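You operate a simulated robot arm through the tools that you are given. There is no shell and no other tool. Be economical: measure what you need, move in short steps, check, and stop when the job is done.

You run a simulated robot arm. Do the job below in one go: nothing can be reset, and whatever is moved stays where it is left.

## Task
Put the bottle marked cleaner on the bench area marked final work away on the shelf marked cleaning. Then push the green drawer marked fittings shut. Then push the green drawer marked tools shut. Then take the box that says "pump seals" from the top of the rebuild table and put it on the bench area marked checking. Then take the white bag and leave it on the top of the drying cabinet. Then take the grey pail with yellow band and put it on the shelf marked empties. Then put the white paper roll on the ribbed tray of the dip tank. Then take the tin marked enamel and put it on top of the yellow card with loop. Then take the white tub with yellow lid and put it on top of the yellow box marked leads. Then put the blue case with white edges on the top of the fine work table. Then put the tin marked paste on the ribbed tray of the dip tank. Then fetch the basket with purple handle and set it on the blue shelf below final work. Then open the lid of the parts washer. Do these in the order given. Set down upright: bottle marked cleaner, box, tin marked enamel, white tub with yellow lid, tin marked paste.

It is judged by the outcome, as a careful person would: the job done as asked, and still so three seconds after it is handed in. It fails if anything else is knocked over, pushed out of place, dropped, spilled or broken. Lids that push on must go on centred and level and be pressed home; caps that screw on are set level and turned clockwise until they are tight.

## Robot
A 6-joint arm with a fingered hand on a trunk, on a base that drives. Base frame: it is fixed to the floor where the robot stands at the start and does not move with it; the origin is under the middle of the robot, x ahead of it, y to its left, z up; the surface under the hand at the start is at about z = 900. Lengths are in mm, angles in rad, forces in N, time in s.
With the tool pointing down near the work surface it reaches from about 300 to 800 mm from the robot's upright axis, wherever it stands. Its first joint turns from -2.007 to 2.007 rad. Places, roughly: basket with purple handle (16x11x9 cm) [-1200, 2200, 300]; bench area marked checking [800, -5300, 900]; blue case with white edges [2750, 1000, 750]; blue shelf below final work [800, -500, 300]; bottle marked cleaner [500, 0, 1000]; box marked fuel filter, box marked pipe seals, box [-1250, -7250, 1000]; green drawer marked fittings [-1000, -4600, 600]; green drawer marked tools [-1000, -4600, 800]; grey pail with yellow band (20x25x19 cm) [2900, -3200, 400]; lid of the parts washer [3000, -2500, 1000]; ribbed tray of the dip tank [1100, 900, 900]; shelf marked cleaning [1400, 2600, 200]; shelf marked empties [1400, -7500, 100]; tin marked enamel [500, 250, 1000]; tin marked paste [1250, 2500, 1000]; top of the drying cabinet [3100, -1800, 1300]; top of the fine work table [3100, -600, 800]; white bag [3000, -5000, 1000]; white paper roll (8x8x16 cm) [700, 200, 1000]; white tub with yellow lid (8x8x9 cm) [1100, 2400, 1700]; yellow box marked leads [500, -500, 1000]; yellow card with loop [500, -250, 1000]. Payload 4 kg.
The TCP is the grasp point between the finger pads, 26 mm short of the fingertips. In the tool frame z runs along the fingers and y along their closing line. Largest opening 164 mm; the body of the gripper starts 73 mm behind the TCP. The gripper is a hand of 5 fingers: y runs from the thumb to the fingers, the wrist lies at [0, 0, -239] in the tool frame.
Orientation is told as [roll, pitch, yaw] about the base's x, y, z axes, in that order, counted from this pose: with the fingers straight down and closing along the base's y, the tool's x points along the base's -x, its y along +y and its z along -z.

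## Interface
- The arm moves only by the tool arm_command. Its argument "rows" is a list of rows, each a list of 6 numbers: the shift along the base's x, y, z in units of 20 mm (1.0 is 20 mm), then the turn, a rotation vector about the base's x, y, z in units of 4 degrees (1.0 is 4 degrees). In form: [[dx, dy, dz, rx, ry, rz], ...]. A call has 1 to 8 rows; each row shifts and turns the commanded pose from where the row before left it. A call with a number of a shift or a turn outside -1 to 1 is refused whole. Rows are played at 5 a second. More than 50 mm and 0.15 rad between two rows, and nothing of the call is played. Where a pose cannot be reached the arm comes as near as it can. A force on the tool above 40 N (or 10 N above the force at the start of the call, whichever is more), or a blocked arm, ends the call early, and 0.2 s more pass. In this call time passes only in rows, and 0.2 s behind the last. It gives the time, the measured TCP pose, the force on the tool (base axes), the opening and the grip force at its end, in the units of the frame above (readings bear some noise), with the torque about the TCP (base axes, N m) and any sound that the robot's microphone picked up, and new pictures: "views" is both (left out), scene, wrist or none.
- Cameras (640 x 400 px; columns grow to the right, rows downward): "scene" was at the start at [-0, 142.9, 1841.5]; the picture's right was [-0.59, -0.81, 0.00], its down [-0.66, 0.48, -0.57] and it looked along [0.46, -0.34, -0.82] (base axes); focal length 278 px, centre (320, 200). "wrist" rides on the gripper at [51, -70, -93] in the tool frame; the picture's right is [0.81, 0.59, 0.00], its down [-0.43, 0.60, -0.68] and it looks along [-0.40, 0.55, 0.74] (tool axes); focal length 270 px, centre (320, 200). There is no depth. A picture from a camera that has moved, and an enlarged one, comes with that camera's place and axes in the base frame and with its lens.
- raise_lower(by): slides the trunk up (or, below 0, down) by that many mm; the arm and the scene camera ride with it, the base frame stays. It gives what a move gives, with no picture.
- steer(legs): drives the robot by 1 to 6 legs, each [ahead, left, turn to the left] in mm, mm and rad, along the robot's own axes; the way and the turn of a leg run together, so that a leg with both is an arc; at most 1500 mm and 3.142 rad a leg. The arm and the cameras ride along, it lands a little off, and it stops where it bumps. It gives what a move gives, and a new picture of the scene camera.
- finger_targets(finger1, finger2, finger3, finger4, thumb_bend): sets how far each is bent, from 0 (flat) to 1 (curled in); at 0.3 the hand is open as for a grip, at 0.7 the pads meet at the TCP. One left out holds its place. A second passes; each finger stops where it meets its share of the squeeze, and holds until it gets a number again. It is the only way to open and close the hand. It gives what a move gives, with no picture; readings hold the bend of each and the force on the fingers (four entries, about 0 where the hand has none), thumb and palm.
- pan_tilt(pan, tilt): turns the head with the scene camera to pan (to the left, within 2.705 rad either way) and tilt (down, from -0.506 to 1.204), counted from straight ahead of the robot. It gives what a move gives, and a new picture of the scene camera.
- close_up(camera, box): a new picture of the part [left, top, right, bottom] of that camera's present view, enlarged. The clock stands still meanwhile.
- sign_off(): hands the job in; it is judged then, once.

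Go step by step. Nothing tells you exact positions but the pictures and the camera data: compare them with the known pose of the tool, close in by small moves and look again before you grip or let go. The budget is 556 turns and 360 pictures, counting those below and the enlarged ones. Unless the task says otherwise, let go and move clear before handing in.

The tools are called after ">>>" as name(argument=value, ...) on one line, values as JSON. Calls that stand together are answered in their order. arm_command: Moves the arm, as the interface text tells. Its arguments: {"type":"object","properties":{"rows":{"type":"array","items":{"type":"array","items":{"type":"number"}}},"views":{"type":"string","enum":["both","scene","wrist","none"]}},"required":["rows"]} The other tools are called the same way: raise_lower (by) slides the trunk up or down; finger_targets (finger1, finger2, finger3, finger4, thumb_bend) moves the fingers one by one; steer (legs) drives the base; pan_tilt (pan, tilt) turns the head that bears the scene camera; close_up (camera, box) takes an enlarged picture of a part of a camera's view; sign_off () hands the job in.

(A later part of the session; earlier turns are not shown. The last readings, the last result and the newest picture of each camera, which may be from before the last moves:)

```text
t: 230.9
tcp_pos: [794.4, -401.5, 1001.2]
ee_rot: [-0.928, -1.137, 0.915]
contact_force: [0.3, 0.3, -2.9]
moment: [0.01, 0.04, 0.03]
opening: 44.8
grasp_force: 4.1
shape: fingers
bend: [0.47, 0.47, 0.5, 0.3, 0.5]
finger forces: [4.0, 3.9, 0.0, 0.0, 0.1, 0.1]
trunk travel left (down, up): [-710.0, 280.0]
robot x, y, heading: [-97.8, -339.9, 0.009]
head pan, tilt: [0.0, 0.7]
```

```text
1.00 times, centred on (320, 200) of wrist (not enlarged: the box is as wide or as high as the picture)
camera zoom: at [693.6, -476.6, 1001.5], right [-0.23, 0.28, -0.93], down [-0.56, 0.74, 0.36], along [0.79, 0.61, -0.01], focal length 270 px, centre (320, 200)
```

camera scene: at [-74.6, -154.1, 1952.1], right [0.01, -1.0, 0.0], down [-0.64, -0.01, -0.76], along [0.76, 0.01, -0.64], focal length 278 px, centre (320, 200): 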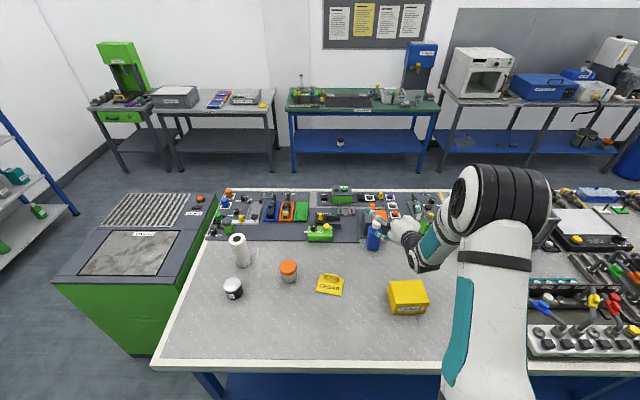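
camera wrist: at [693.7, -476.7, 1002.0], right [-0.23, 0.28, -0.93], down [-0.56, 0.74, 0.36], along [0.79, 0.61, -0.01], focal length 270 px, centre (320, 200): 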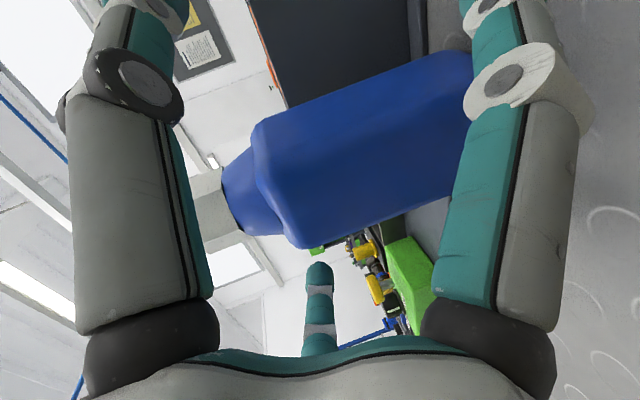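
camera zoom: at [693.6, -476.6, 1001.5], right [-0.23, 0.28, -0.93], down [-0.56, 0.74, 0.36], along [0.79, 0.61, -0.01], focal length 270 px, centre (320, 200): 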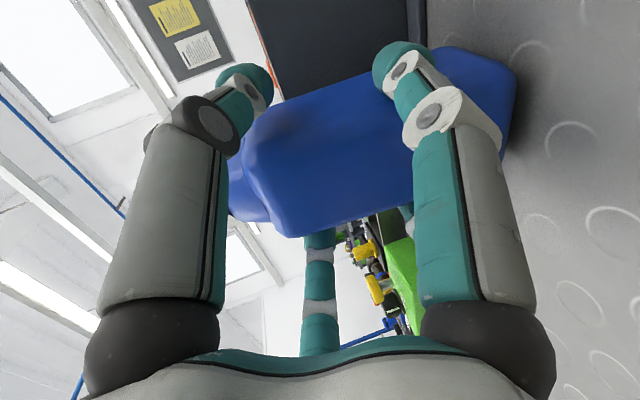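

>>> finger_targets(finger1=0.6, finger2=0.6, finger3=0.58, thumb_bend=0.58)

>>> close_up(camera="wrist", box=[0, 0, 640, 400])

```text
t: 231.9
tcp_pos: [794.7, -401.3, 1000.7]
ee_rot: [-0.927, -1.138, 0.915]
contact_force: [-0.5, 0.0, -3.7]
moment: [0.01, 0.12, 0.0]
opening: 31.5
grasp_force: 12.6
shape: fingers
bend: [0.52, 0.51, 0.55, 0.29, 0.56]
finger forces: [9.9, 9.7, 2.3, 1.2, 2.1, 0.1]
trunk travel left (down, up): [-710.0, 280.0]
robot x, y, heading: [-99.3, -339.6, 0.009]
head pan, tilt: [0.0, 0.7]
```

```text
1.00 times, centred on (320, 200) of wrist (not enlarged: the box is as wide or as high as the picture)
camera zoom: at [693.6, -476.5, 1001.6], right [-0.23, 0.28, -0.93], down [-0.56, 0.74, 0.36], along [0.79, 0.61, -0.01], focal length 270 px, centre (320, 200)
```

zoom: 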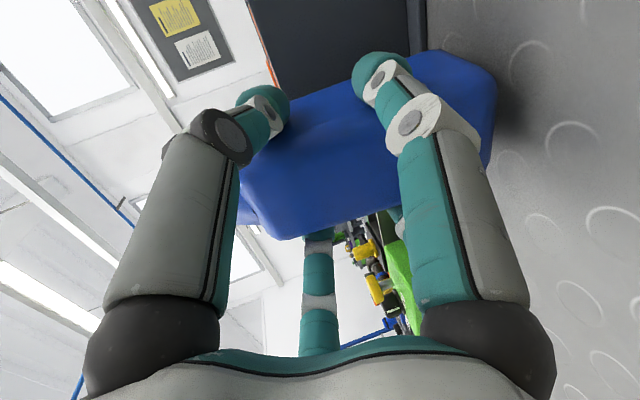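

>>> finger_targets(finger3=0.64, thumb_bend=0.64)

>>> raise_lower(by=120)

>>> close_up(camera="wrist", box=[0, 0, 640, 400])

>>> close_up(camera="scene", box=[310, 110, 450, 230])

```text
t: 232.9
tcp_pos: [793.8, -401.4, 1001.5]
ee_rot: [-0.929, -1.137, 0.914]
contact_force: [0.2, 0.1, -3.1]
moment: [0.0, 0.15, -0.02]
opening: 30.4
grasp_force: 18.4
shape: fingers
bend: [0.52, 0.5, 0.56, 0.29, 0.58]
finger forces: [8.6, 10.2, 8.0, 0.6, 9.9, 0.1]
trunk travel left (down, up): [-710.0, 280.0]
robot x, y, heading: [-102.1, -340.5, 0.013]
head pan, tilt: [0.0, 0.7]
```

```text
t: 234.4
tcp_pos: [794.0, -399.5, 1119.6]
ee_rot: [-0.927, -1.139, 0.915]
contact_force: [-0.1, -0.3, -3.5]
moment: [0.01, 0.11, -0.03]
opening: 30.5
grasp_force: 18.3
shape: fingers
bend: [0.52, 0.5, 0.56, 0.29, 0.58]
finger forces: [8.6, 10.1, 8.2, 0.7, 9.8, 0.1]
trunk travel left (down, up): [-830.0, 160.0]
robot x, y, heading: [-97.9, -343.7, 0.016]
head pan, tilt: [0.0, 0.7]
```

```text
1.00 times, centred on (320, 200) of wrist (not enlarged: the box is as wide or as high as the picture)
camera zoom: at [693.7, -476.5, 1121.4], right [-0.23, 0.28, -0.93], down [-0.56, 0.74, 0.36], along [0.79, 0.61, -0.01], focal length 270 px, centre (320, 200)
```

zoom: 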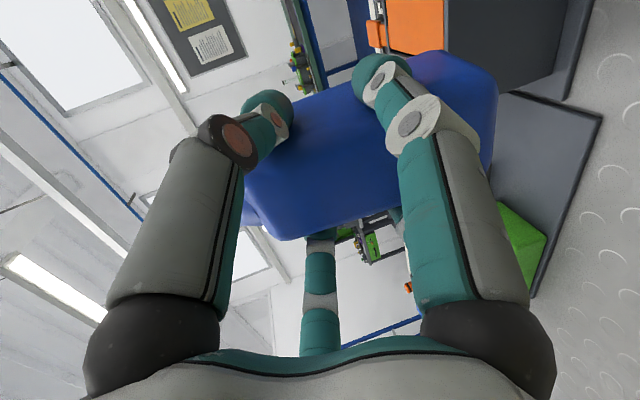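

```text
3.33 times, centred on (380, 170) of scene
camera zoom: at [-74.8, -154.1, 1792.1], right [0.01, -1.0, 0.0], down [-0.64, -0.01, -0.76], along [0.76, 0.01, -0.64], focal length 925 px, centre (120, 300)
```

zoom: 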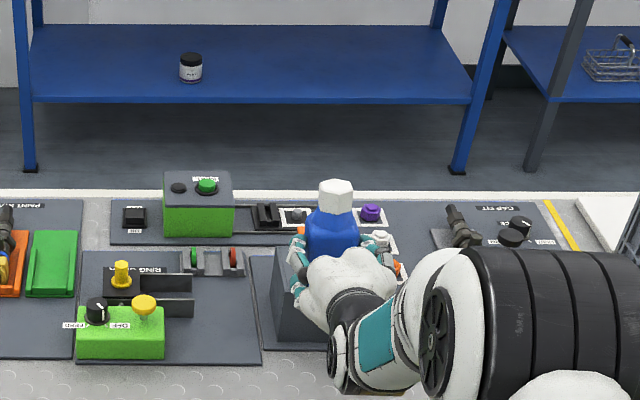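

The bottle is now held firmly and upright. I'll drive to the blue rack and line up with the free space between the green roll and the green bottle on the lowest shelf.

>>> raise_lower(by=160)

>>> steer(legs=[[-350, 0, 0], [0, 0, 1.555], [1500, 0, 0], [230, 0, 0]])

```text
t: 236.3
tcp_pos: [795.4, -400.1, 1280.3]
ee_rot: [-0.927, -1.138, 0.916]
contact_force: [-0.4, -0.4, -3.7]
moment: [0.0, 0.13, -0.03]
opening: 30.5
grasp_force: 18.3
shape: fingers
bend: [0.52, 0.5, 0.56, 0.29, 0.58]
finger forces: [8.6, 10.2, 8.1, 0.6, 9.8, 0.0]
trunk travel left (down, up): [-990.0, 0.0]
robot x, y, heading: [-102.1, -341.8, 0.01]
head pan, tilt: [0.0, 0.7]
```

```text
t: 250.7
tcp_pos: [-304.6, 2281.2, 1280.5]
ee_rot: [-0.926, -1.138, 2.438]
contact_force: [-0.2, 0.3, -3.2]
moment: [-0.1, 0.04, 0.01]
opening: 29.9
grasp_force: 18.4
shape: fingers
bend: [0.52, 0.5, 0.56, 0.29, 0.58]
finger forces: [8.8, 10.1, 8.3, 0.7, 9.7, 0.0]
trunk travel left (down, up): [-990.0, 0.0]
robot x, y, heading: [-405.7, 1386.5, 1.532]
head pan, tilt: [0.0, 0.7]
camera scene: at [-590.7, 1422.7, 1952.1], right [1.0, -0.04, 0.0], down [-0.02, -0.64, -0.76], along [0.03, 0.76, -0.65], focal length 278 px, centre (320, 200)
```

scene: 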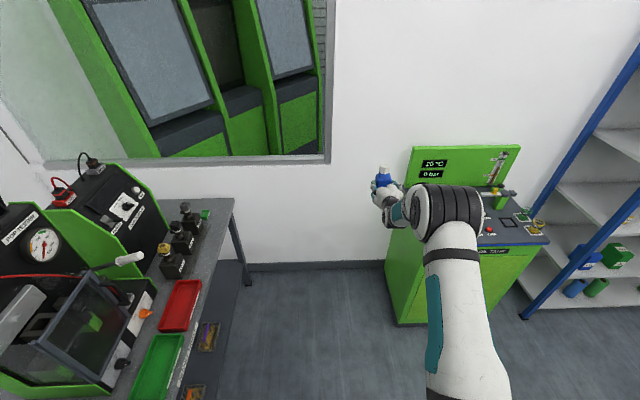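

>>> steer(legs=[[0, 0, 0.039], [0, -1500, 0], [0, -414, 0]])

>>> arm_command(rows=[[0, 0, -0.8, 0, 0, 0], [0, 0, -0.8, 0, 0, 0], [0, 0, -0.8, 0, 0, 0]], views="none")

```text
t: 256.9
tcp_pos: [889.3, 2292.1, 1278.8]
ee_rot: [-0.924, -1.129, 2.519]
contact_force: [-19.0, -3.3, -0.5]
moment: [-0.22, 0.43, 0.92]
opening: 15.8
grasp_force: 21.5
shape: fingers
bend: [0.58, 0.48, 0.52, 0.3, 0.62]
finger forces: [5.5, 16.5, 14.2, 0.1, 5.0, 0.1]
trunk travel left (down, up): [-990.0, 0.0]
robot x, y, heading: [858.9, 1398.5, 1.595]
head pan, tilt: [0.0, 0.7]
stopped in leg 2: the force on the tool passed its limit at 48 N (the readings are from after the stop); the commanded pose is now the measured one
camera scene: at [670.1, 1417.6, 1952.1], right [1.0, 0.02, 0.0], down [0.01, -0.64, -0.77], along [-0.02, 0.77, -0.64], focal length 278 px, centre (320, 200)
```

scene: 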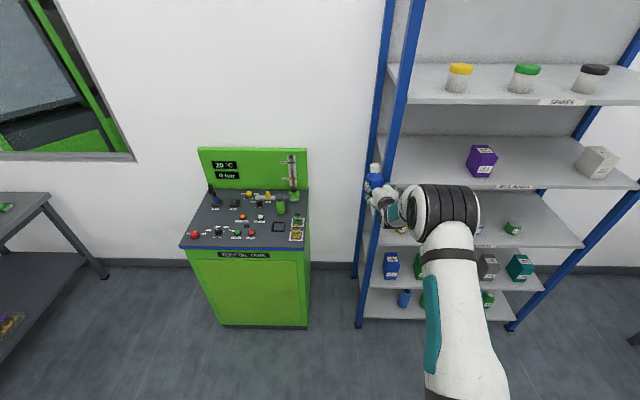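

```text
t: 257.7
tcp_pos: [889.8, 2291.6, 1231.5]
ee_rot: [-0.929, -1.13, 2.521]
contact_force: [-26.9, -7.8, 2.2]
moment: [0.0, 0.65, 1.25]
opening: 14.7
grasp_force: 22.2
shape: fingers
bend: [0.58, 0.49, 0.51, 0.3, 0.62]
finger forces: [4.3, 18.3, 17.6, 0.0, 3.2, 0.1]
trunk travel left (down, up): [-990.0, 0.0]
robot x, y, heading: [854.1, 1399.6, 1.589]
head pan, tilt: [0.0, 0.7]
```

The hand brushed the rack's left post. Backing off to the left and then away before passing it.

>>> steer(legs=[[0, 80, 0], [-130, 0, 0]])

>>> close_up(camera="wrist", box=[0, 0, 640, 400])

>>> close_up(camera="scene", box=[310, 130, 470, 250])

```text
t: 259.2
tcp_pos: [822.4, 2273.6, 1227.4]
ee_rot: [-0.909, -1.129, 2.496]
contact_force: [-0.2, -0.4, -2.8]
moment: [-0.16, -0.04, 0.02]
opening: 16.5
grasp_force: 20.1
shape: fingers
bend: [0.57, 0.5, 0.54, 0.3, 0.6]
finger forces: [10.3, 11.0, 9.1, 0.0, 9.7, 0.1]
trunk travel left (down, up): [-990.0, 0.0]
robot x, y, heading: [778.7, 1380.7, 1.585]
head pan, tilt: [0.0, 0.7]
stopped in leg 2: the robot was blocked; the commanded pose is now the measured one
camera scene: at [592.2, 1401.5, 1952.1], right [1.0, 0.02, 0.0], down [0.01, -0.64, -0.77], along [-0.01, 0.77, -0.64], focal length 278 px, centre (320, 200)
```

scene: 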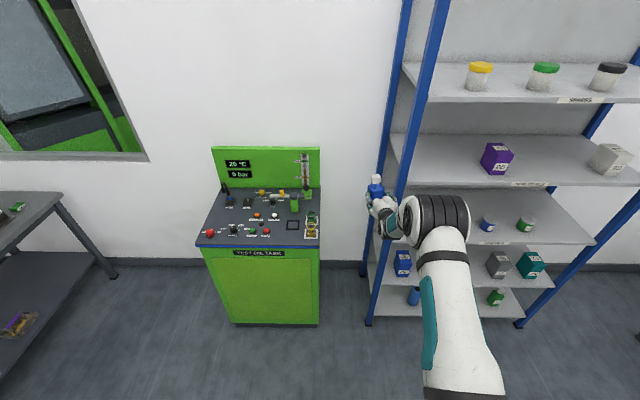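

```text
1.00 times, centred on (320, 200) of wrist (not enlarged: the box is as wide or as high as the picture)
camera zoom: at [901.5, 2175.4, 1230.1], right [-0.28, -0.24, -0.93], down [-0.73, -0.58, 0.37], along [-0.63, 0.78, -0.02], focal length 270 px, centre (320, 200)
```

zoom: 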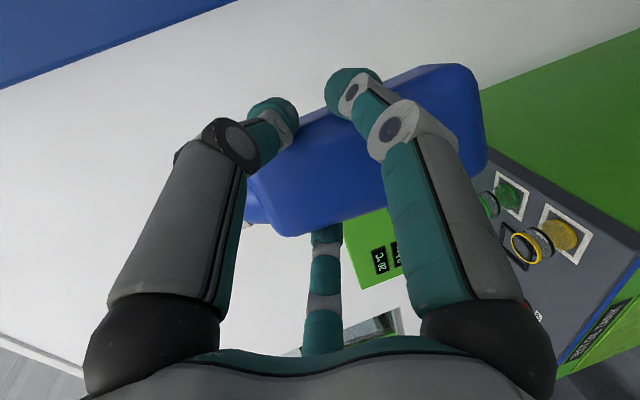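

```text
3.33 times, centred on (390, 190) of scene
camera zoom: at [592.2, 1401.5, 1952.1], right [1.0, 0.02, 0.0], down [0.01, -0.64, -0.77], along [-0.01, 0.77, -0.64], focal length 925 px, centre (87, 233)
```

zoom: 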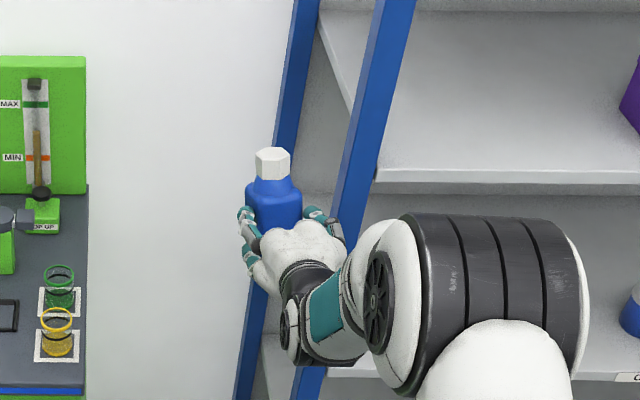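

>>> arm_command(rows=[[0, -1, 0, 0, 0, 0], [0, -1, 0, 0, 0, 0], [0, -1, 0, 0, 0, 0], [0, -1, 0, 0, 0, 0], [0, -1, 0, 0, 0, 0]], views="none")

>>> steer(legs=[[25, 0, -0.015], [0, -733, 0]])

```text
t: 260.4
tcp_pos: [822.2, 2173.7, 1227.1]
ee_rot: [-0.912, -1.128, 2.495]
contact_force: [0.8, 0.3, -4.0]
moment: [-0.14, -0.04, 0.02]
opening: 16.6
grasp_force: 19.7
shape: fingers
bend: [0.57, 0.5, 0.54, 0.3, 0.6]
finger forces: [10.5, 11.1, 9.1, 0.0, 9.7, 0.0]
trunk travel left (down, up): [-990.0, 0.0]
robot x, y, heading: [778.2, 1383.6, 1.589]
head pan, tilt: [0.0, 0.7]
```

```text
t: 264.8
tcp_pos: [1554.0, 2200.4, 1226.8]
ee_rot: [-0.91, -1.13, 2.486]
contact_force: [-0.5, -0.1, -3.6]
moment: [-0.12, -0.05, -0.01]
opening: 16.6
grasp_force: 20.6
shape: fingers
bend: [0.57, 0.5, 0.54, 0.3, 0.6]
finger forces: [10.3, 10.9, 9.1, 0.0, 9.7, 0.0]
trunk travel left (down, up): [-990.0, 0.0]
robot x, y, heading: [1500.9, 1407.8, 1.576]
head pan, tilt: [0.0, 0.7]
camera scene: at [1319.0, 1434.2, 1952.2], right [1.0, 0.01, 0.0], down [0.0, -0.64, -0.76], along [-0.01, 0.76, -0.64], focal length 278 px, centre (320, 200)
```

scene: 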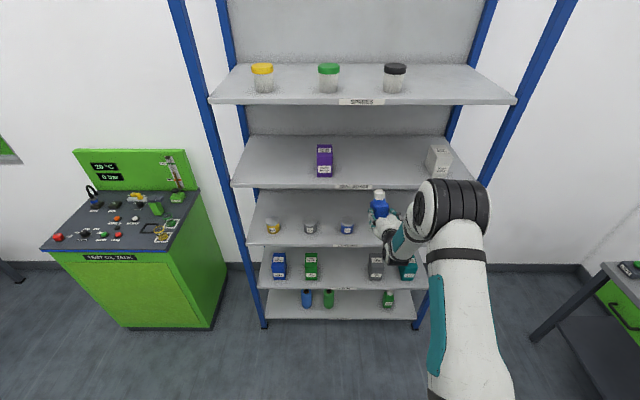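

>>> raise_lower(by=-940)

>>> pan_tilt(pan=0.0, tilt=0.6)

>>> close_up(camera="scene", box=[240, 60, 480, 210])

```text
refused: -940 is not a number from -400 to 400
```

```text
t: 265.5
tcp_pos: [1554.6, 2199.9, 1226.5]
ee_rot: [-0.91, -1.128, 2.485]
contact_force: [0.8, -0.1, -4.0]
moment: [-0.16, -0.04, -0.02]
opening: 16.6
grasp_force: 20.0
shape: fingers
bend: [0.57, 0.5, 0.54, 0.3, 0.6]
finger forces: [10.3, 11.0, 9.1, 0.0, 9.7, 0.0]
trunk travel left (down, up): [-990.0, 0.0]
robot x, y, heading: [1500.3, 1408.8, 1.58]
head pan, tilt: [0.0, 0.6]
camera scene: at [1318.3, 1437.7, 1960.7], right [1.0, 0.01, 0.0], down [0.0, -0.57, -0.82], along [-0.01, 0.82, -0.57], focal length 278 px, centre (320, 200)
```

scene: 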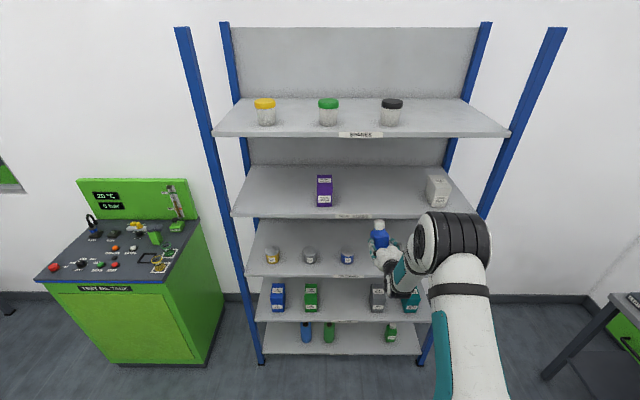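

```text
2.67 times, centred on (360, 135) of scene
camera zoom: at [1318.3, 1437.7, 1960.7], right [1.0, 0.01, 0.0], down [0.0, -0.57, -0.82], along [-0.01, 0.82, -0.57], focal length 740 px, centre (213, 373)
```

zoom: 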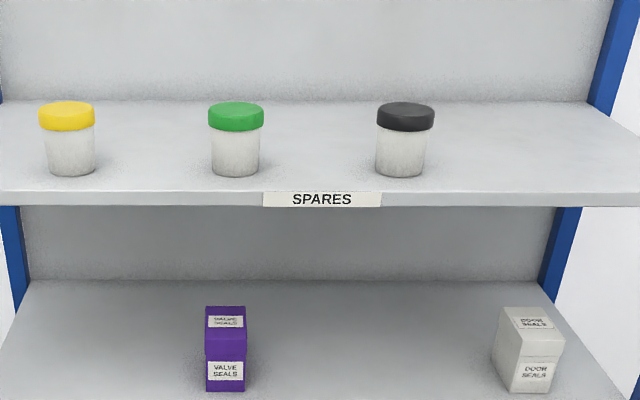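

>>> raise_lower(by=-400)

>>> raise_lower(by=-400)

>>> raise_lower(by=-130)

>>> pan_tilt(pan=-0.1, tilt=0.55)

>>> close_up(camera="wrist", box=[0, 0, 640, 400])

```text
t: 269.3
tcp_pos: [1554.0, 2200.7, 826.0]
ee_rot: [-0.912, -1.129, 2.485]
contact_force: [-1.2, 0.0, -3.6]
moment: [-0.15, 0.01, 0.0]
opening: 16.8
grasp_force: 20.5
shape: fingers
bend: [0.57, 0.5, 0.54, 0.3, 0.6]
finger forces: [10.4, 10.9, 9.1, 0.0, 9.5, 0.1]
trunk travel left (down, up): [-590.0, 400.0]
robot x, y, heading: [1499.7, 1408.5, 1.579]
head pan, tilt: [0.0, 0.6]
```

```text
t: 273.1
tcp_pos: [1554.1, 2199.9, 425.9]
ee_rot: [-0.911, -1.129, 2.485]
contact_force: [0.4, 0.1, -4.4]
moment: [-0.13, -0.03, -0.01]
opening: 16.6
grasp_force: 19.8
shape: fingers
bend: [0.57, 0.5, 0.54, 0.3, 0.6]
finger forces: [10.3, 10.9, 9.1, 0.0, 9.6, 0.0]
trunk travel left (down, up): [-190.0, 800.0]
robot x, y, heading: [1503.5, 1411.3, 1.581]
head pan, tilt: [0.0, 0.6]
```

```text
t: 274.7
tcp_pos: [1553.4, 2200.8, 295.4]
ee_rot: [-0.911, -1.129, 2.486]
contact_force: [0.3, 0.2, -4.0]
moment: [-0.18, -0.02, 0.0]
opening: 16.9
grasp_force: 20.3
shape: fingers
bend: [0.57, 0.5, 0.54, 0.3, 0.6]
finger forces: [10.3, 10.9, 9.0, 0.0, 9.6, 0.0]
trunk travel left (down, up): [-60.0, 930.0]
robot x, y, heading: [1501.0, 1408.3, 1.578]
head pan, tilt: [0.0, 0.6]
```

```text
t: 275.4
tcp_pos: [1553.8, 2200.8, 296.9]
ee_rot: [-0.911, -1.129, 2.486]
contact_force: [-0.7, 1.0, -3.1]
moment: [-0.12, -0.05, 0.0]
opening: 16.3
grasp_force: 19.8
shape: fingers
bend: [0.57, 0.5, 0.54, 0.3, 0.6]
finger forces: [10.2, 10.9, 9.1, 0.0, 9.7, 0.0]
trunk travel left (down, up): [-60.0, 930.0]
robot x, y, heading: [1501.5, 1415.5, 1.575]
head pan, tilt: [-0.099, 0.55]
camera scene: at [1327.3, 1438.3, 1035.2], right [1.0, -0.09, 0.0], down [-0.05, -0.52, -0.85], along [0.08, 0.85, -0.52], focal length 278 px, centre (320, 200)
```

scene: 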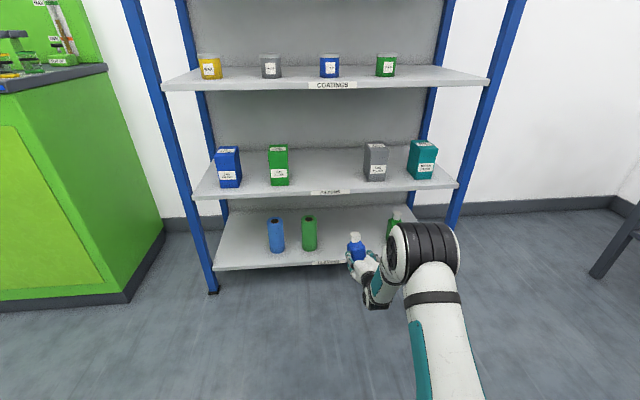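

```text
1.00 times, centred on (320, 200) of wrist (not enlarged: the box is as wide or as high as the picture)
camera zoom: at [1632.6, 2102.1, 298.7], right [-0.28, -0.24, -0.93], down [-0.74, -0.57, 0.37], along [-0.62, 0.79, -0.02], focal length 270 px, centre (320, 200)
```

zoom: 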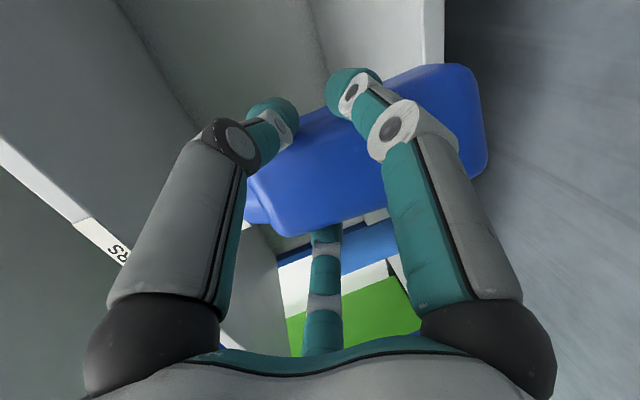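

>>> raise_lower(by=-30)

>>> steer(legs=[[230, 0, 0]])

>>> close_up(camera="scene", box=[210, 120, 490, 300])

>>> close_up(camera="wrist", box=[0, 0, 640, 400])

```text
t: 276.1
tcp_pos: [1554.1, 2199.6, 264.9]
ee_rot: [-0.91, -1.129, 2.485]
contact_force: [-0.7, -1.0, -3.2]
moment: [-0.16, -0.02, -0.01]
opening: 16.7
grasp_force: 20.0
shape: fingers
bend: [0.57, 0.5, 0.54, 0.3, 0.6]
finger forces: [10.3, 11.0, 9.0, 0.0, 9.6, 0.1]
trunk travel left (down, up): [-30.0, 960.0]
robot x, y, heading: [1504.2, 1413.5, 1.577]
head pan, tilt: [-0.099, 0.55]
```

```text
t: 277.9
tcp_pos: [1556.2, 2433.6, 266.4]
ee_rot: [-0.911, -1.128, 2.482]
contact_force: [0.9, 0.7, -2.9]
moment: [-0.16, -0.04, -0.02]
opening: 16.5
grasp_force: 20.1
shape: fingers
bend: [0.57, 0.5, 0.54, 0.3, 0.6]
finger forces: [10.3, 10.9, 9.1, 0.0, 9.7, 0.1]
trunk travel left (down, up): [-30.0, 960.0]
robot x, y, heading: [1498.5, 1639.5, 1.575]
head pan, tilt: [-0.099, 0.55]
camera scene: at [1326.1, 1672.1, 1005.2], right [1.0, -0.1, 0.0], down [-0.05, -0.52, -0.85], along [0.08, 0.85, -0.52], focal length 278 px, centre (320, 200)
```

scene: 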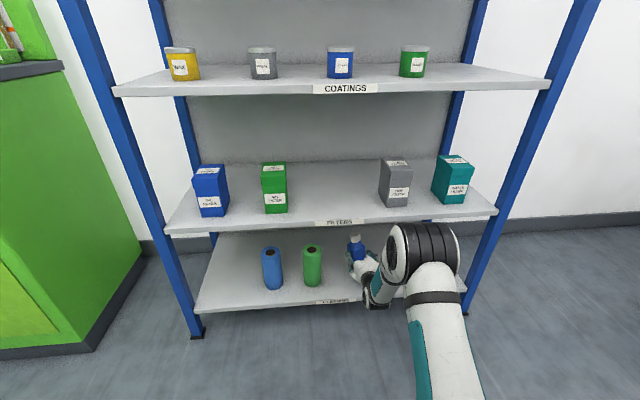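

```text
2.22 times, centred on (350, 210) of scene
camera zoom: at [1326.1, 1672.1, 1005.2], right [1.0, -0.1, 0.0], down [-0.05, -0.52, -0.85], along [0.08, 0.85, -0.52], focal length 617 px, centre (253, 178)
```

zoom: 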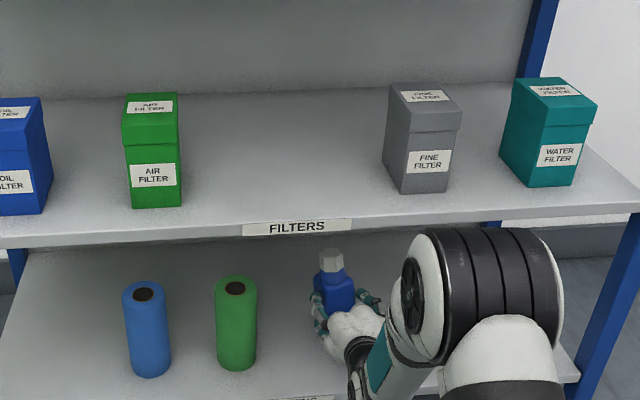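

```text
1.00 times, centred on (320, 200) of wrist (not enlarged: the box is as wide or as high as the picture)
camera zoom: at [1633.8, 2334.7, 268.7], right [-0.28, -0.24, -0.93], down [-0.74, -0.57, 0.37], along [-0.62, 0.79, -0.02], focal length 270 px, centre (320, 200)
```

zoom: 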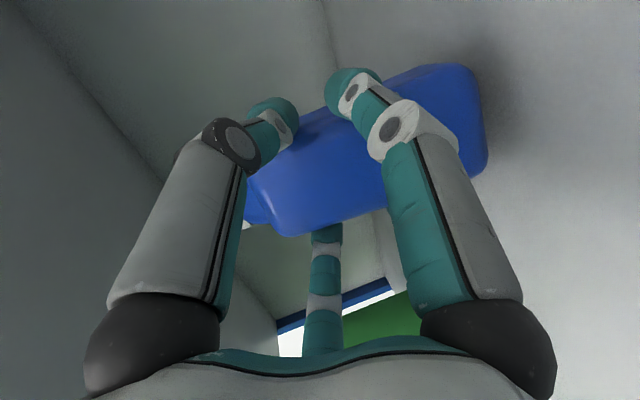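

>>> raise_lower(by=-15)

>>> arm_command(rows=[[0, 0, -0.25, 0, 0, 0]], views="none")

>>> arm_command(rows=[[0, 0, -0.25, 0, 0, 0]], views="none")

>>> arm_command(rows=[[0, 0, -0.2, 0, 0, 0]], views="none")

```text
t: 278.5
tcp_pos: [1556.4, 2434.4, 255.9]
ee_rot: [-0.923, -1.133, 2.491]
contact_force: [2.0, -2.8, 12.5]
moment: [0.38, 0.18, -0.03]
opening: 15.9
grasp_force: 21.7
shape: fingers
bend: [0.57, 0.51, 0.55, 0.28, 0.58]
finger forces: [10.6, 11.8, 8.7, 2.3, 10.6, 0.0]
trunk travel left (down, up): [-15.0, 975.0]
robot x, y, heading: [1502.5, 1641.5, 1.581]
head pan, tilt: [-0.099, 0.55]
```

```text
t: 278.9
tcp_pos: [1555.2, 2433.2, 251.5]
ee_rot: [-0.926, -1.133, 2.496]
contact_force: [1.5, -6.1, 20.7]
moment: [0.71, 0.21, 0.15]
opening: 13.8
grasp_force: 24.0
shape: fingers
bend: [0.57, 0.52, 0.54, 0.26, 0.58]
finger forces: [11.1, 12.2, 10.1, 3.7, 10.2, 0.0]
trunk travel left (down, up): [-15.0, 975.0]
robot x, y, heading: [1500.9, 1644.1, 1.576]
head pan, tilt: [-0.099, 0.55]
```

```text
t: 279.3
tcp_pos: [1554.9, 2434.4, 247.2]
ee_rot: [-0.928, -1.133, 2.498]
contact_force: [-1.3, -7.7, 27.5]
moment: [1.04, 0.33, 0.26]
opening: 11.0
grasp_force: 24.6
shape: fingers
bend: [0.58, 0.53, 0.54, 0.24, 0.58]
finger forces: [10.7, 12.6, 11.4, 5.7, 9.6, 0.1]
trunk travel left (down, up): [-15.0, 975.0]
robot x, y, heading: [1505.9, 1643.4, 1.575]
head pan, tilt: [-0.099, 0.55]
```

```text
t: 279.7
tcp_pos: [1556.3, 2434.2, 243.3]
ee_rot: [-0.931, -1.133, 2.501]
contact_force: [-0.6, -7.9, 31.1]
moment: [1.21, 0.37, 0.31]
opening: 10.2
grasp_force: 26.0
shape: fingers
bend: [0.59, 0.54, 0.54, 0.22, 0.59]
finger forces: [11.2, 13.3, 11.0, 7.2, 9.1, 0.0]
trunk travel left (down, up): [-15.0, 975.0]
robot x, y, heading: [1499.5, 1643.8, 1.575]
head pan, tilt: [-0.099, 0.55]
```

>>> arm_command(rows=[[0, 0, 0.5, 0, 0, 0]], views="none")

>>> arm_command(rows=[[0, 0, 0.1, 0, 0, 0]], views="wrist")

>>> close_up(camera="scene", box=[310, 200, 430, 310])

```text
t: 280.1
tcp_pos: [1555.7, 2432.8, 245.2]
ee_rot: [-0.906, -1.128, 2.475]
contact_force: [0.7, 0.9, 11.3]
moment: [0.73, 0.47, 0.04]
opening: 11.8
grasp_force: 23.1
shape: fingers
bend: [0.58, 0.54, 0.54, 0.23, 0.59]
finger forces: [9.8, 11.3, 9.8, 4.8, 10.8, 0.0]
trunk travel left (down, up): [-15.0, 975.0]
robot x, y, heading: [1499.6, 1645.8, 1.571]
head pan, tilt: [-0.099, 0.55]
```

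```text
t: 280.5
tcp_pos: [1555.7, 2432.3, 247.8]
ee_rot: [-0.904, -1.129, 2.479]
contact_force: [-1.7, 2.0, 4.9]
moment: [0.45, 0.48, 0.0]
opening: 12.2
grasp_force: 22.6
shape: fingers
bend: [0.58, 0.53, 0.54, 0.24, 0.59]
finger forces: [9.3, 11.4, 10.0, 4.2, 10.9, 0.1]
trunk travel left (down, up): [-15.0, 975.0]
robot x, y, heading: [1503.1, 1642.2, 1.572]
head pan, tilt: [-0.099, 0.55]
camera wrist: at [1633.5, 2333.7, 250.2], right [-0.28, -0.24, -0.93], down [-0.74, -0.57, 0.37], along [-0.62, 0.79, -0.02], focal length 270 px, centre (320, 200)
```

wrist: 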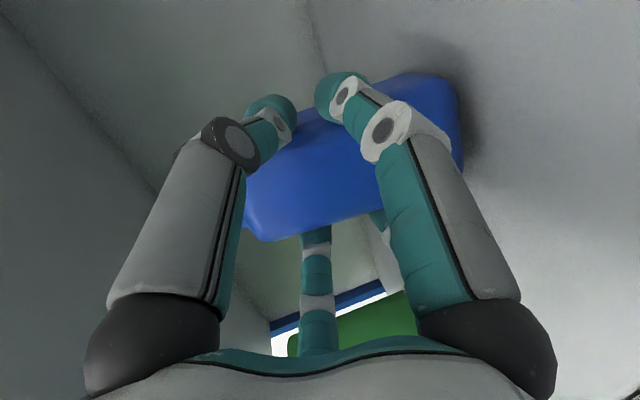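

```text
3.64 times, centred on (370, 255) of scene
camera zoom: at [1326.1, 1671.6, 990.1], right [1.0, -0.1, 0.0], down [-0.05, -0.52, -0.85], along [0.08, 0.85, -0.52], focal length 1010 px, centre (138, 0)
```

zoom: 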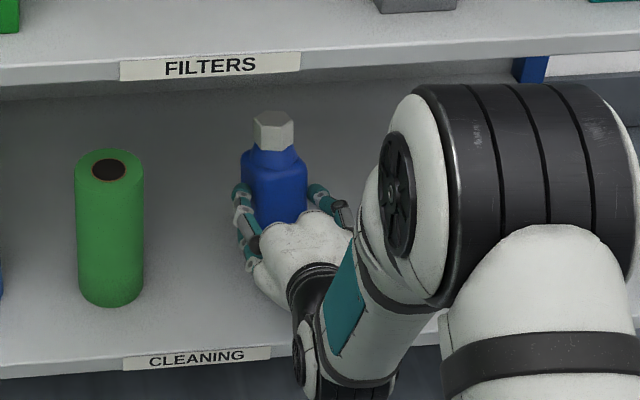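

>>> finger_targets(finger1=0.5, finger2=0.46, finger3=0.48, finger4=0.2, thumb_bend=0.52)

>>> finger_targets(finger1=0.3, finger2=0.3, finger3=0.3, finger4=0.2, thumb_bend=0.3)

>>> close_up(camera="wrist", box=[0, 0, 640, 400])

>>> close_up(camera="scene", box=[310, 200, 430, 310])

```text
t: 281.5
tcp_pos: [1556.1, 2433.1, 249.0]
ee_rot: [-0.911, -1.129, 2.482]
contact_force: [0.3, -1.0, 1.6]
moment: [-0.04, 0.0, -0.01]
opening: 37.5
grasp_force: 3.6
shape: fingers
bend: [0.49, 0.45, 0.48, 0.2, 0.52]
finger forces: [3.3, 3.0, 0.0, 0.1, 0.0, 0.0]
trunk travel left (down, up): [-15.0, 975.0]
robot x, y, heading: [1500.0, 1643.2, 1.574]
head pan, tilt: [-0.099, 0.55]
```

```text
t: 282.5
tcp_pos: [1555.7, 2432.6, 249.0]
ee_rot: [-0.913, -1.13, 2.483]
contact_force: [-0.9, -0.4, -0.1]
moment: [-0.01, -0.02, 0.01]
opening: 90.6
grasp_force: 0.0
shape: fingers
bend: [0.3, 0.3, 0.3, 0.2, 0.3]
finger forces: [0.1, 0.1, 0.0, 0.0, 0.0, 0.0]
trunk travel left (down, up): [-15.0, 975.0]
robot x, y, heading: [1497.9, 1644.9, 1.573]
head pan, tilt: [-0.099, 0.55]
```

```text
1.00 times, centred on (320, 200) of wrist (not enlarged: the box is as wide or as high as the picture)
camera zoom: at [1633.9, 2334.4, 251.4], right [-0.28, -0.24, -0.93], down [-0.74, -0.57, 0.37], along [-0.62, 0.79, -0.02], focal length 270 px, centre (320, 200)
```

zoom: 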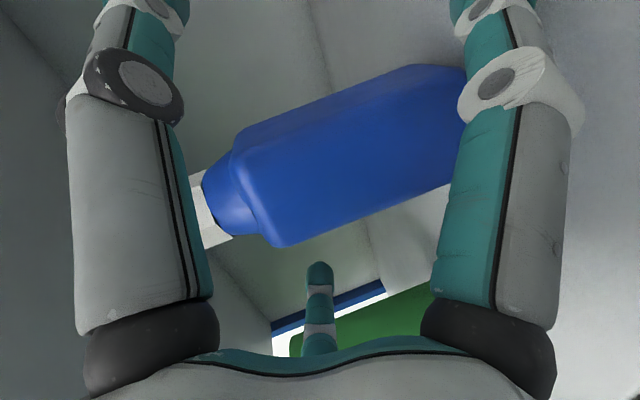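

```text
3.64 times, centred on (370, 255) of scene
camera zoom: at [1326.1, 1671.8, 990.2], right [1.0, -0.1, 0.0], down [-0.05, -0.52, -0.85], along [0.08, 0.85, -0.52], focal length 1010 px, centre (138, 0)
```

zoom: 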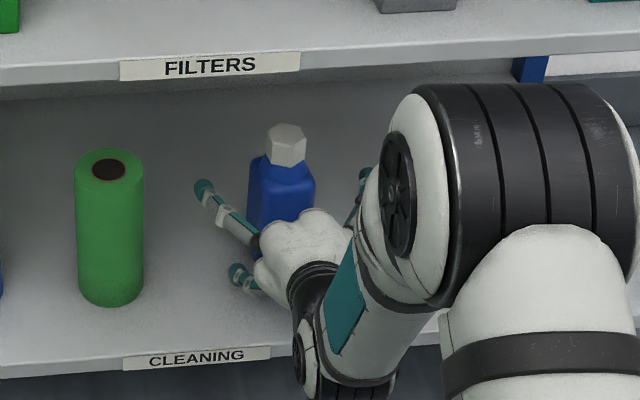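

The bottle stands upright on the cleaning shelf. I'll draw straight back and check it.

>>> steer(legs=[[-215, 0, 0]])

>>> close_up(camera="scene", box=[270, 180, 430, 300])

```text
t: 284.2
tcp_pos: [1552.9, 2211.1, 250.1]
ee_rot: [-0.913, -1.13, 2.489]
contact_force: [0.4, 0.0, -0.1]
moment: [-0.02, -0.02, -0.01]
opening: 90.5
grasp_force: 0.1
shape: fingers
bend: [0.3, 0.3, 0.3, 0.2, 0.3]
finger forces: [0.0, 0.0, 0.0, 0.0, 0.0, 0.0]
trunk travel left (down, up): [-15.0, 975.0]
robot x, y, heading: [1501.3, 1422.7, 1.583]
head pan, tilt: [-0.099, 0.55]
camera scene: at [1327.5, 1448.3, 990.2], right [1.0, -0.09, 0.0], down [-0.05, -0.52, -0.85], along [0.08, 0.85, -0.52], focal length 278 px, centre (320, 200)
```

scene: 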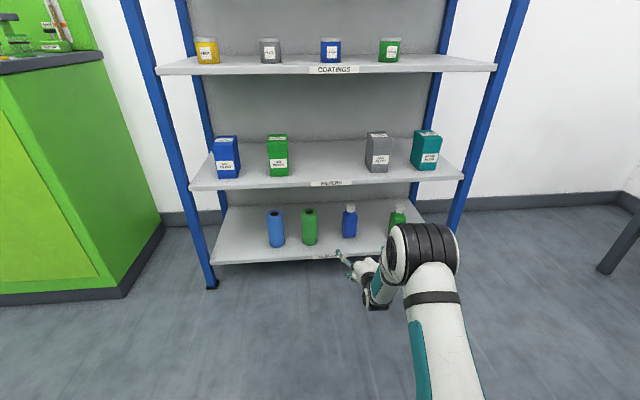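

```text
3.33 times, centred on (350, 240) of scene
camera zoom: at [1327.5, 1448.3, 990.2], right [1.0, -0.09, 0.0], down [-0.05, -0.52, -0.85], along [0.08, 0.85, -0.52], focal length 925 px, centre (220, 67)
```

zoom: 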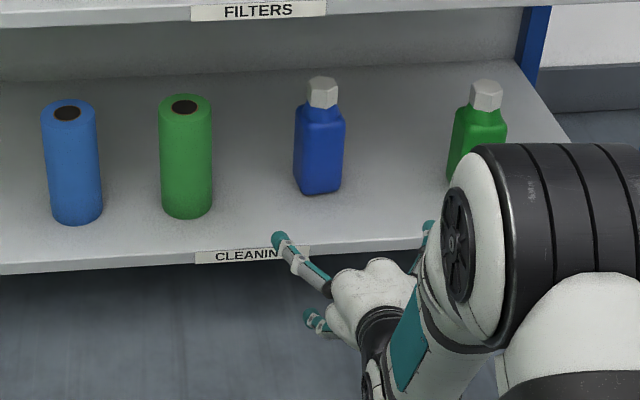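

Task 1 is done. Next I'll raise the trunk and drive down the aisle toward the green drawers.

>>> raise_lower(by=400)

>>> raise_lower(by=400)

>>> steer(legs=[[0, 1500, -0.012], [0, 400, 0], [-1500, 0, 0], [-1500, 0, 0], [-1000, 0, 0]])

```text
t: 288.0
tcp_pos: [1552.3, 2211.1, 649.8]
ee_rot: [-0.911, -1.129, 2.489]
contact_force: [-0.1, 0.6, -0.7]
moment: [-0.01, -0.03, 0.01]
opening: 90.9
grasp_force: 0.0
shape: fingers
bend: [0.3, 0.3, 0.3, 0.2, 0.3]
finger forces: [0.0, 0.1, 0.1, 0.0, 0.1, 0.0]
trunk travel left (down, up): [-415.0, 575.0]
robot x, y, heading: [1501.1, 1423.6, 1.583]
head pan, tilt: [-0.099, 0.55]
```

```text
t: 291.9
tcp_pos: [1552.5, 2211.5, 1048.8]
ee_rot: [-0.912, -1.128, 2.489]
contact_force: [0.0, 0.4, -0.2]
moment: [0.0, 0.0, 0.01]
opening: 90.3
grasp_force: 0.1
shape: fingers
bend: [0.3, 0.3, 0.3, 0.2, 0.3]
finger forces: [0.0, 0.0, 0.1, 0.0, 0.0, 0.1]
trunk travel left (down, up): [-815.0, 175.0]
robot x, y, heading: [1501.5, 1421.0, 1.581]
head pan, tilt: [-0.099, 0.55]
```

```text
t: 320.6
tcp_pos: [-74.5, -1845.1, 1049.2]
ee_rot: [-0.913, -1.129, 2.62]
contact_force: [-0.5, -0.3, 0.3]
moment: [0.0, -0.01, 0.02]
opening: 90.5
grasp_force: 0.0
shape: fingers
bend: [0.3, 0.3, 0.3, 0.2, 0.3]
finger forces: [0.0, 0.0, 0.0, 0.0, 0.1, 0.1]
trunk travel left (down, up): [-815.0, 175.0]
robot x, y, heading: [-21.4, -2633.6, 1.716]
head pan, tilt: [-0.099, 0.55]
camera scene: at [-196.5, -2631.5, 1790.3], right [1.0, 0.04, 0.0], down [0.02, -0.52, -0.85], along [-0.04, 0.85, -0.52], focal length 278 px, centre (320, 200)
```

scene: 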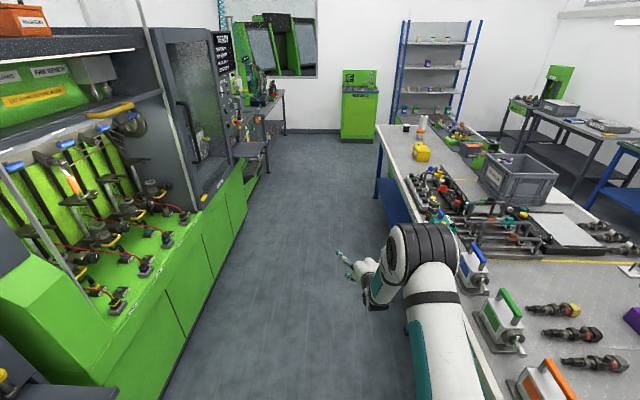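

>>> steer(legs=[[0, 0, -0.145], [-1500, 0, 0], [-100, 0, 0]])

>>> pan_tilt(pan=2.1, tilt=0.55)

```text
t: 329.6
tcp_pos: [33.6, -3494.3, 1050.7]
ee_rot: [-0.915, -1.129, 2.469]
contact_force: [-0.8, -0.9, 0.4]
moment: [-0.04, 0.03, 0.0]
opening: 90.6
grasp_force: 0.1
shape: fingers
bend: [0.3, 0.3, 0.3, 0.2, 0.3]
finger forces: [0.0, 0.0, 0.0, 0.0, 0.0, 0.0]
trunk travel left (down, up): [-815.0, 175.0]
robot x, y, heading: [-33.7, -4278.9, 1.56]
head pan, tilt: [-0.099, 0.55]
camera scene: at [-208.4, -4252.9, 1790.3], right [0.99, -0.11, 0.0], down [-0.06, -0.52, -0.85], along [0.1, 0.85, -0.52], focal length 278 px, centre (320, 200)
```

scene: 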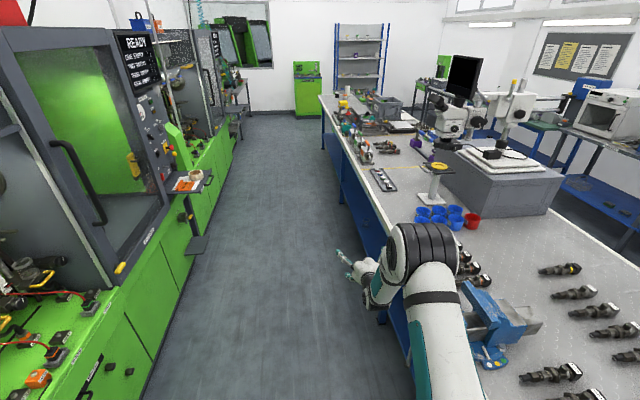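

```text
t: 331.6
tcp_pos: [33.8, -3493.0, 1050.4]
ee_rot: [-0.912, -1.128, 2.466]
contact_force: [-0.4, 0.4, -0.4]
moment: [-0.03, 0.01, 0.0]
opening: 90.3
grasp_force: 0.1
shape: fingers
bend: [0.3, 0.3, 0.3, 0.2, 0.3]
finger forces: [0.0, 0.1, 0.0, 0.0, 0.0, 0.0]
trunk travel left (down, up): [-815.0, 175.0]
robot x, y, heading: [-29.9, -4281.7, 1.559]
head pan, tilt: [2.1, 0.55]
camera scene: at [-296.6, -4384.4, 1790.3], right [-0.49, 0.87, 0.0], down [0.45, 0.26, -0.85], along [-0.74, -0.42, -0.52], focal length 278 px, centre (320, 200)
```

scene: 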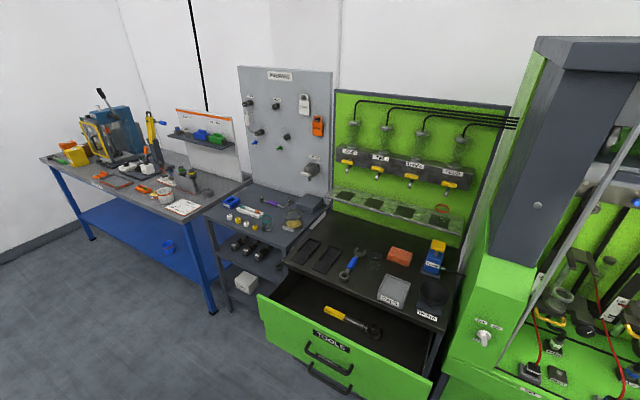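

>>> pan_tilt(pan=2.1, tilt=0.85)

>>> close_up(camera="scene", box=[200, 120, 460, 330])

```text
t: 332.4
tcp_pos: [34.4, -3493.1, 1049.8]
ee_rot: [-0.913, -1.129, 2.466]
contact_force: [0.9, -0.9, 0.3]
moment: [-0.01, -0.01, -0.01]
opening: 90.4
grasp_force: 0.1
shape: fingers
bend: [0.3, 0.3, 0.3, 0.2, 0.3]
finger forces: [0.0, 0.0, 0.0, 0.1, 0.0, 0.0]
trunk travel left (down, up): [-815.0, 175.0]
robot x, y, heading: [-32.5, -4285.2, 1.56]
head pan, tilt: [2.1, 0.85]
camera scene: at [-286.5, -4378.7, 1764.9], right [-0.49, 0.87, 0.0], down [0.65, 0.37, -0.66], along [-0.57, -0.33, -0.75], focal length 278 px, centre (320, 200)
```

scene: 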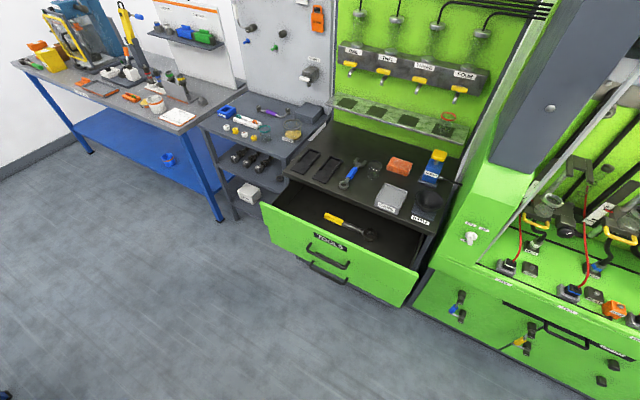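

```text
1.90 times, centred on (330, 225) of scene
camera zoom: at [-286.5, -4378.7, 1764.9], right [-0.49, 0.87, 0.0], down [0.65, 0.37, -0.66], along [-0.57, -0.33, -0.75], focal length 529 px, centre (301, 152)
```

zoom: 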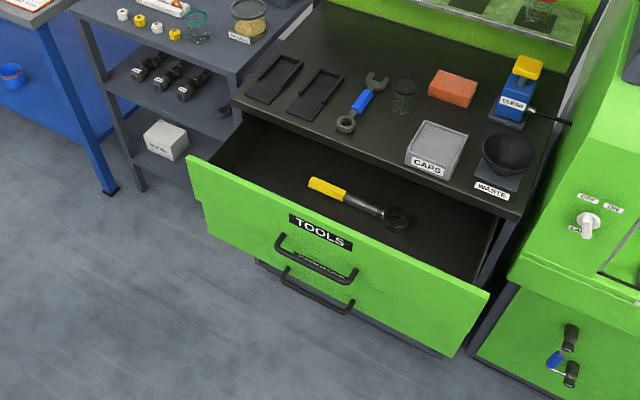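

>>> steer(legs=[[-415, -30, 0], [0, 0, 1.58]])

>>> finger_targets(finger1=0.8, finger2=0.8, finger3=0.8, finger4=0.8, thumb_bend=0.8)

>>> pan_tilt(pan=0.0, tilt=0.8)

```text
t: 338.9
tcp_pos: [-799.3, -4671.3, 1048.9]
ee_rot: [-0.912, -1.128, -2.199]
contact_force: [0.6, 0.4, 0.5]
moment: [0.02, -0.02, 0.0]
opening: 90.5
grasp_force: 0.2
shape: fingers
bend: [0.3, 0.3, 0.3, 0.2, 0.3]
finger forces: [0.1, 0.1, 0.0, 0.0, 0.1, 0.0]
trunk travel left (down, up): [-815.0, 175.0]
robot x, y, heading: [-7.1, -4702.8, -3.106]
head pan, tilt: [2.1, 0.85]
camera scene: at [101.0, -4950.8, 1764.8], right [-0.85, -0.53, 0.0], down [-0.4, 0.64, -0.66], along [0.35, -0.56, -0.75], focal length 278 px, centre (320, 200)
```

scene: 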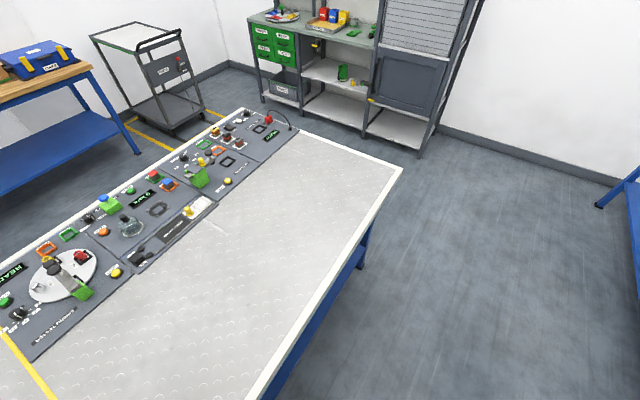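

```text
t: 339.9
tcp_pos: [-799.5, -4670.9, 1049.2]
ee_rot: [-0.912, -1.128, -2.199]
contact_force: [-0.3, -0.1, -1.0]
moment: [0.02, -0.05, -0.02]
opening: 0.0
grasp_force: 0.0
shape: fingers
bend: [0.74, 0.75, 0.76, 0.67, 0.74]
finger forces: [0.1, 0.0, 0.1, 0.1, 0.1, 0.0]
trunk travel left (down, up): [-815.0, 175.0]
robot x, y, heading: [-6.0, -4701.5, -3.103]
head pan, tilt: [2.1, 0.85]
```

```text
t: 341.9
tcp_pos: [-800.3, -4670.7, 1049.6]
ee_rot: [-0.913, -1.129, -2.201]
contact_force: [0.1, 0.3, 0.5]
moment: [-0.05, 0.05, 0.0]
opening: 0.0
grasp_force: 0.1
shape: fingers
bend: [0.74, 0.75, 0.76, 0.67, 0.74]
finger forces: [0.1, 0.1, 0.0, 0.0, 0.0, 0.0]
trunk travel left (down, up): [-815.0, 175.0]
robot x, y, heading: [-7.4, -4701.6, -3.112]
head pan, tilt: [0.0, 0.799]
camera scene: at [-21.5, -4887.5, 1768.9], right [-0.04, 1.0, 0.0], down [0.72, 0.03, -0.7], along [-0.7, -0.02, -0.72], focal length 278 px, centre (320, 200)
```

scene: 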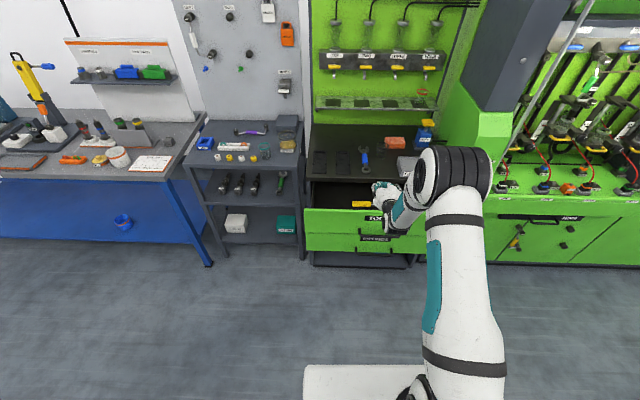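

>>> close_up(camera="scene", box=[280, 150, 460, 280])

```text
3.08 times, centred on (370, 215) of scene
camera zoom: at [-21.5, -4887.5, 1768.9], right [-0.04, 1.0, 0.0], down [0.72, 0.03, -0.7], along [-0.7, -0.02, -0.72], focal length 854 px, centre (166, 154)
```

zoom: 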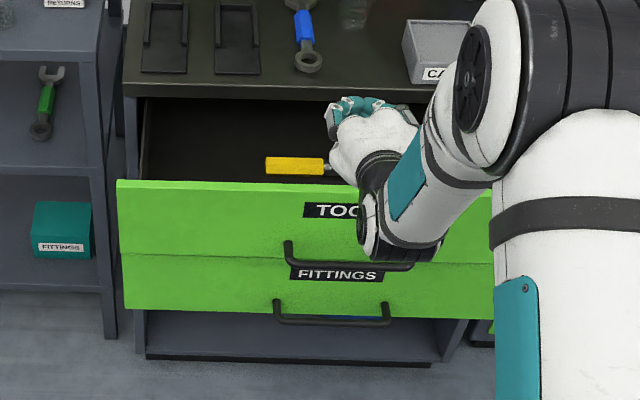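

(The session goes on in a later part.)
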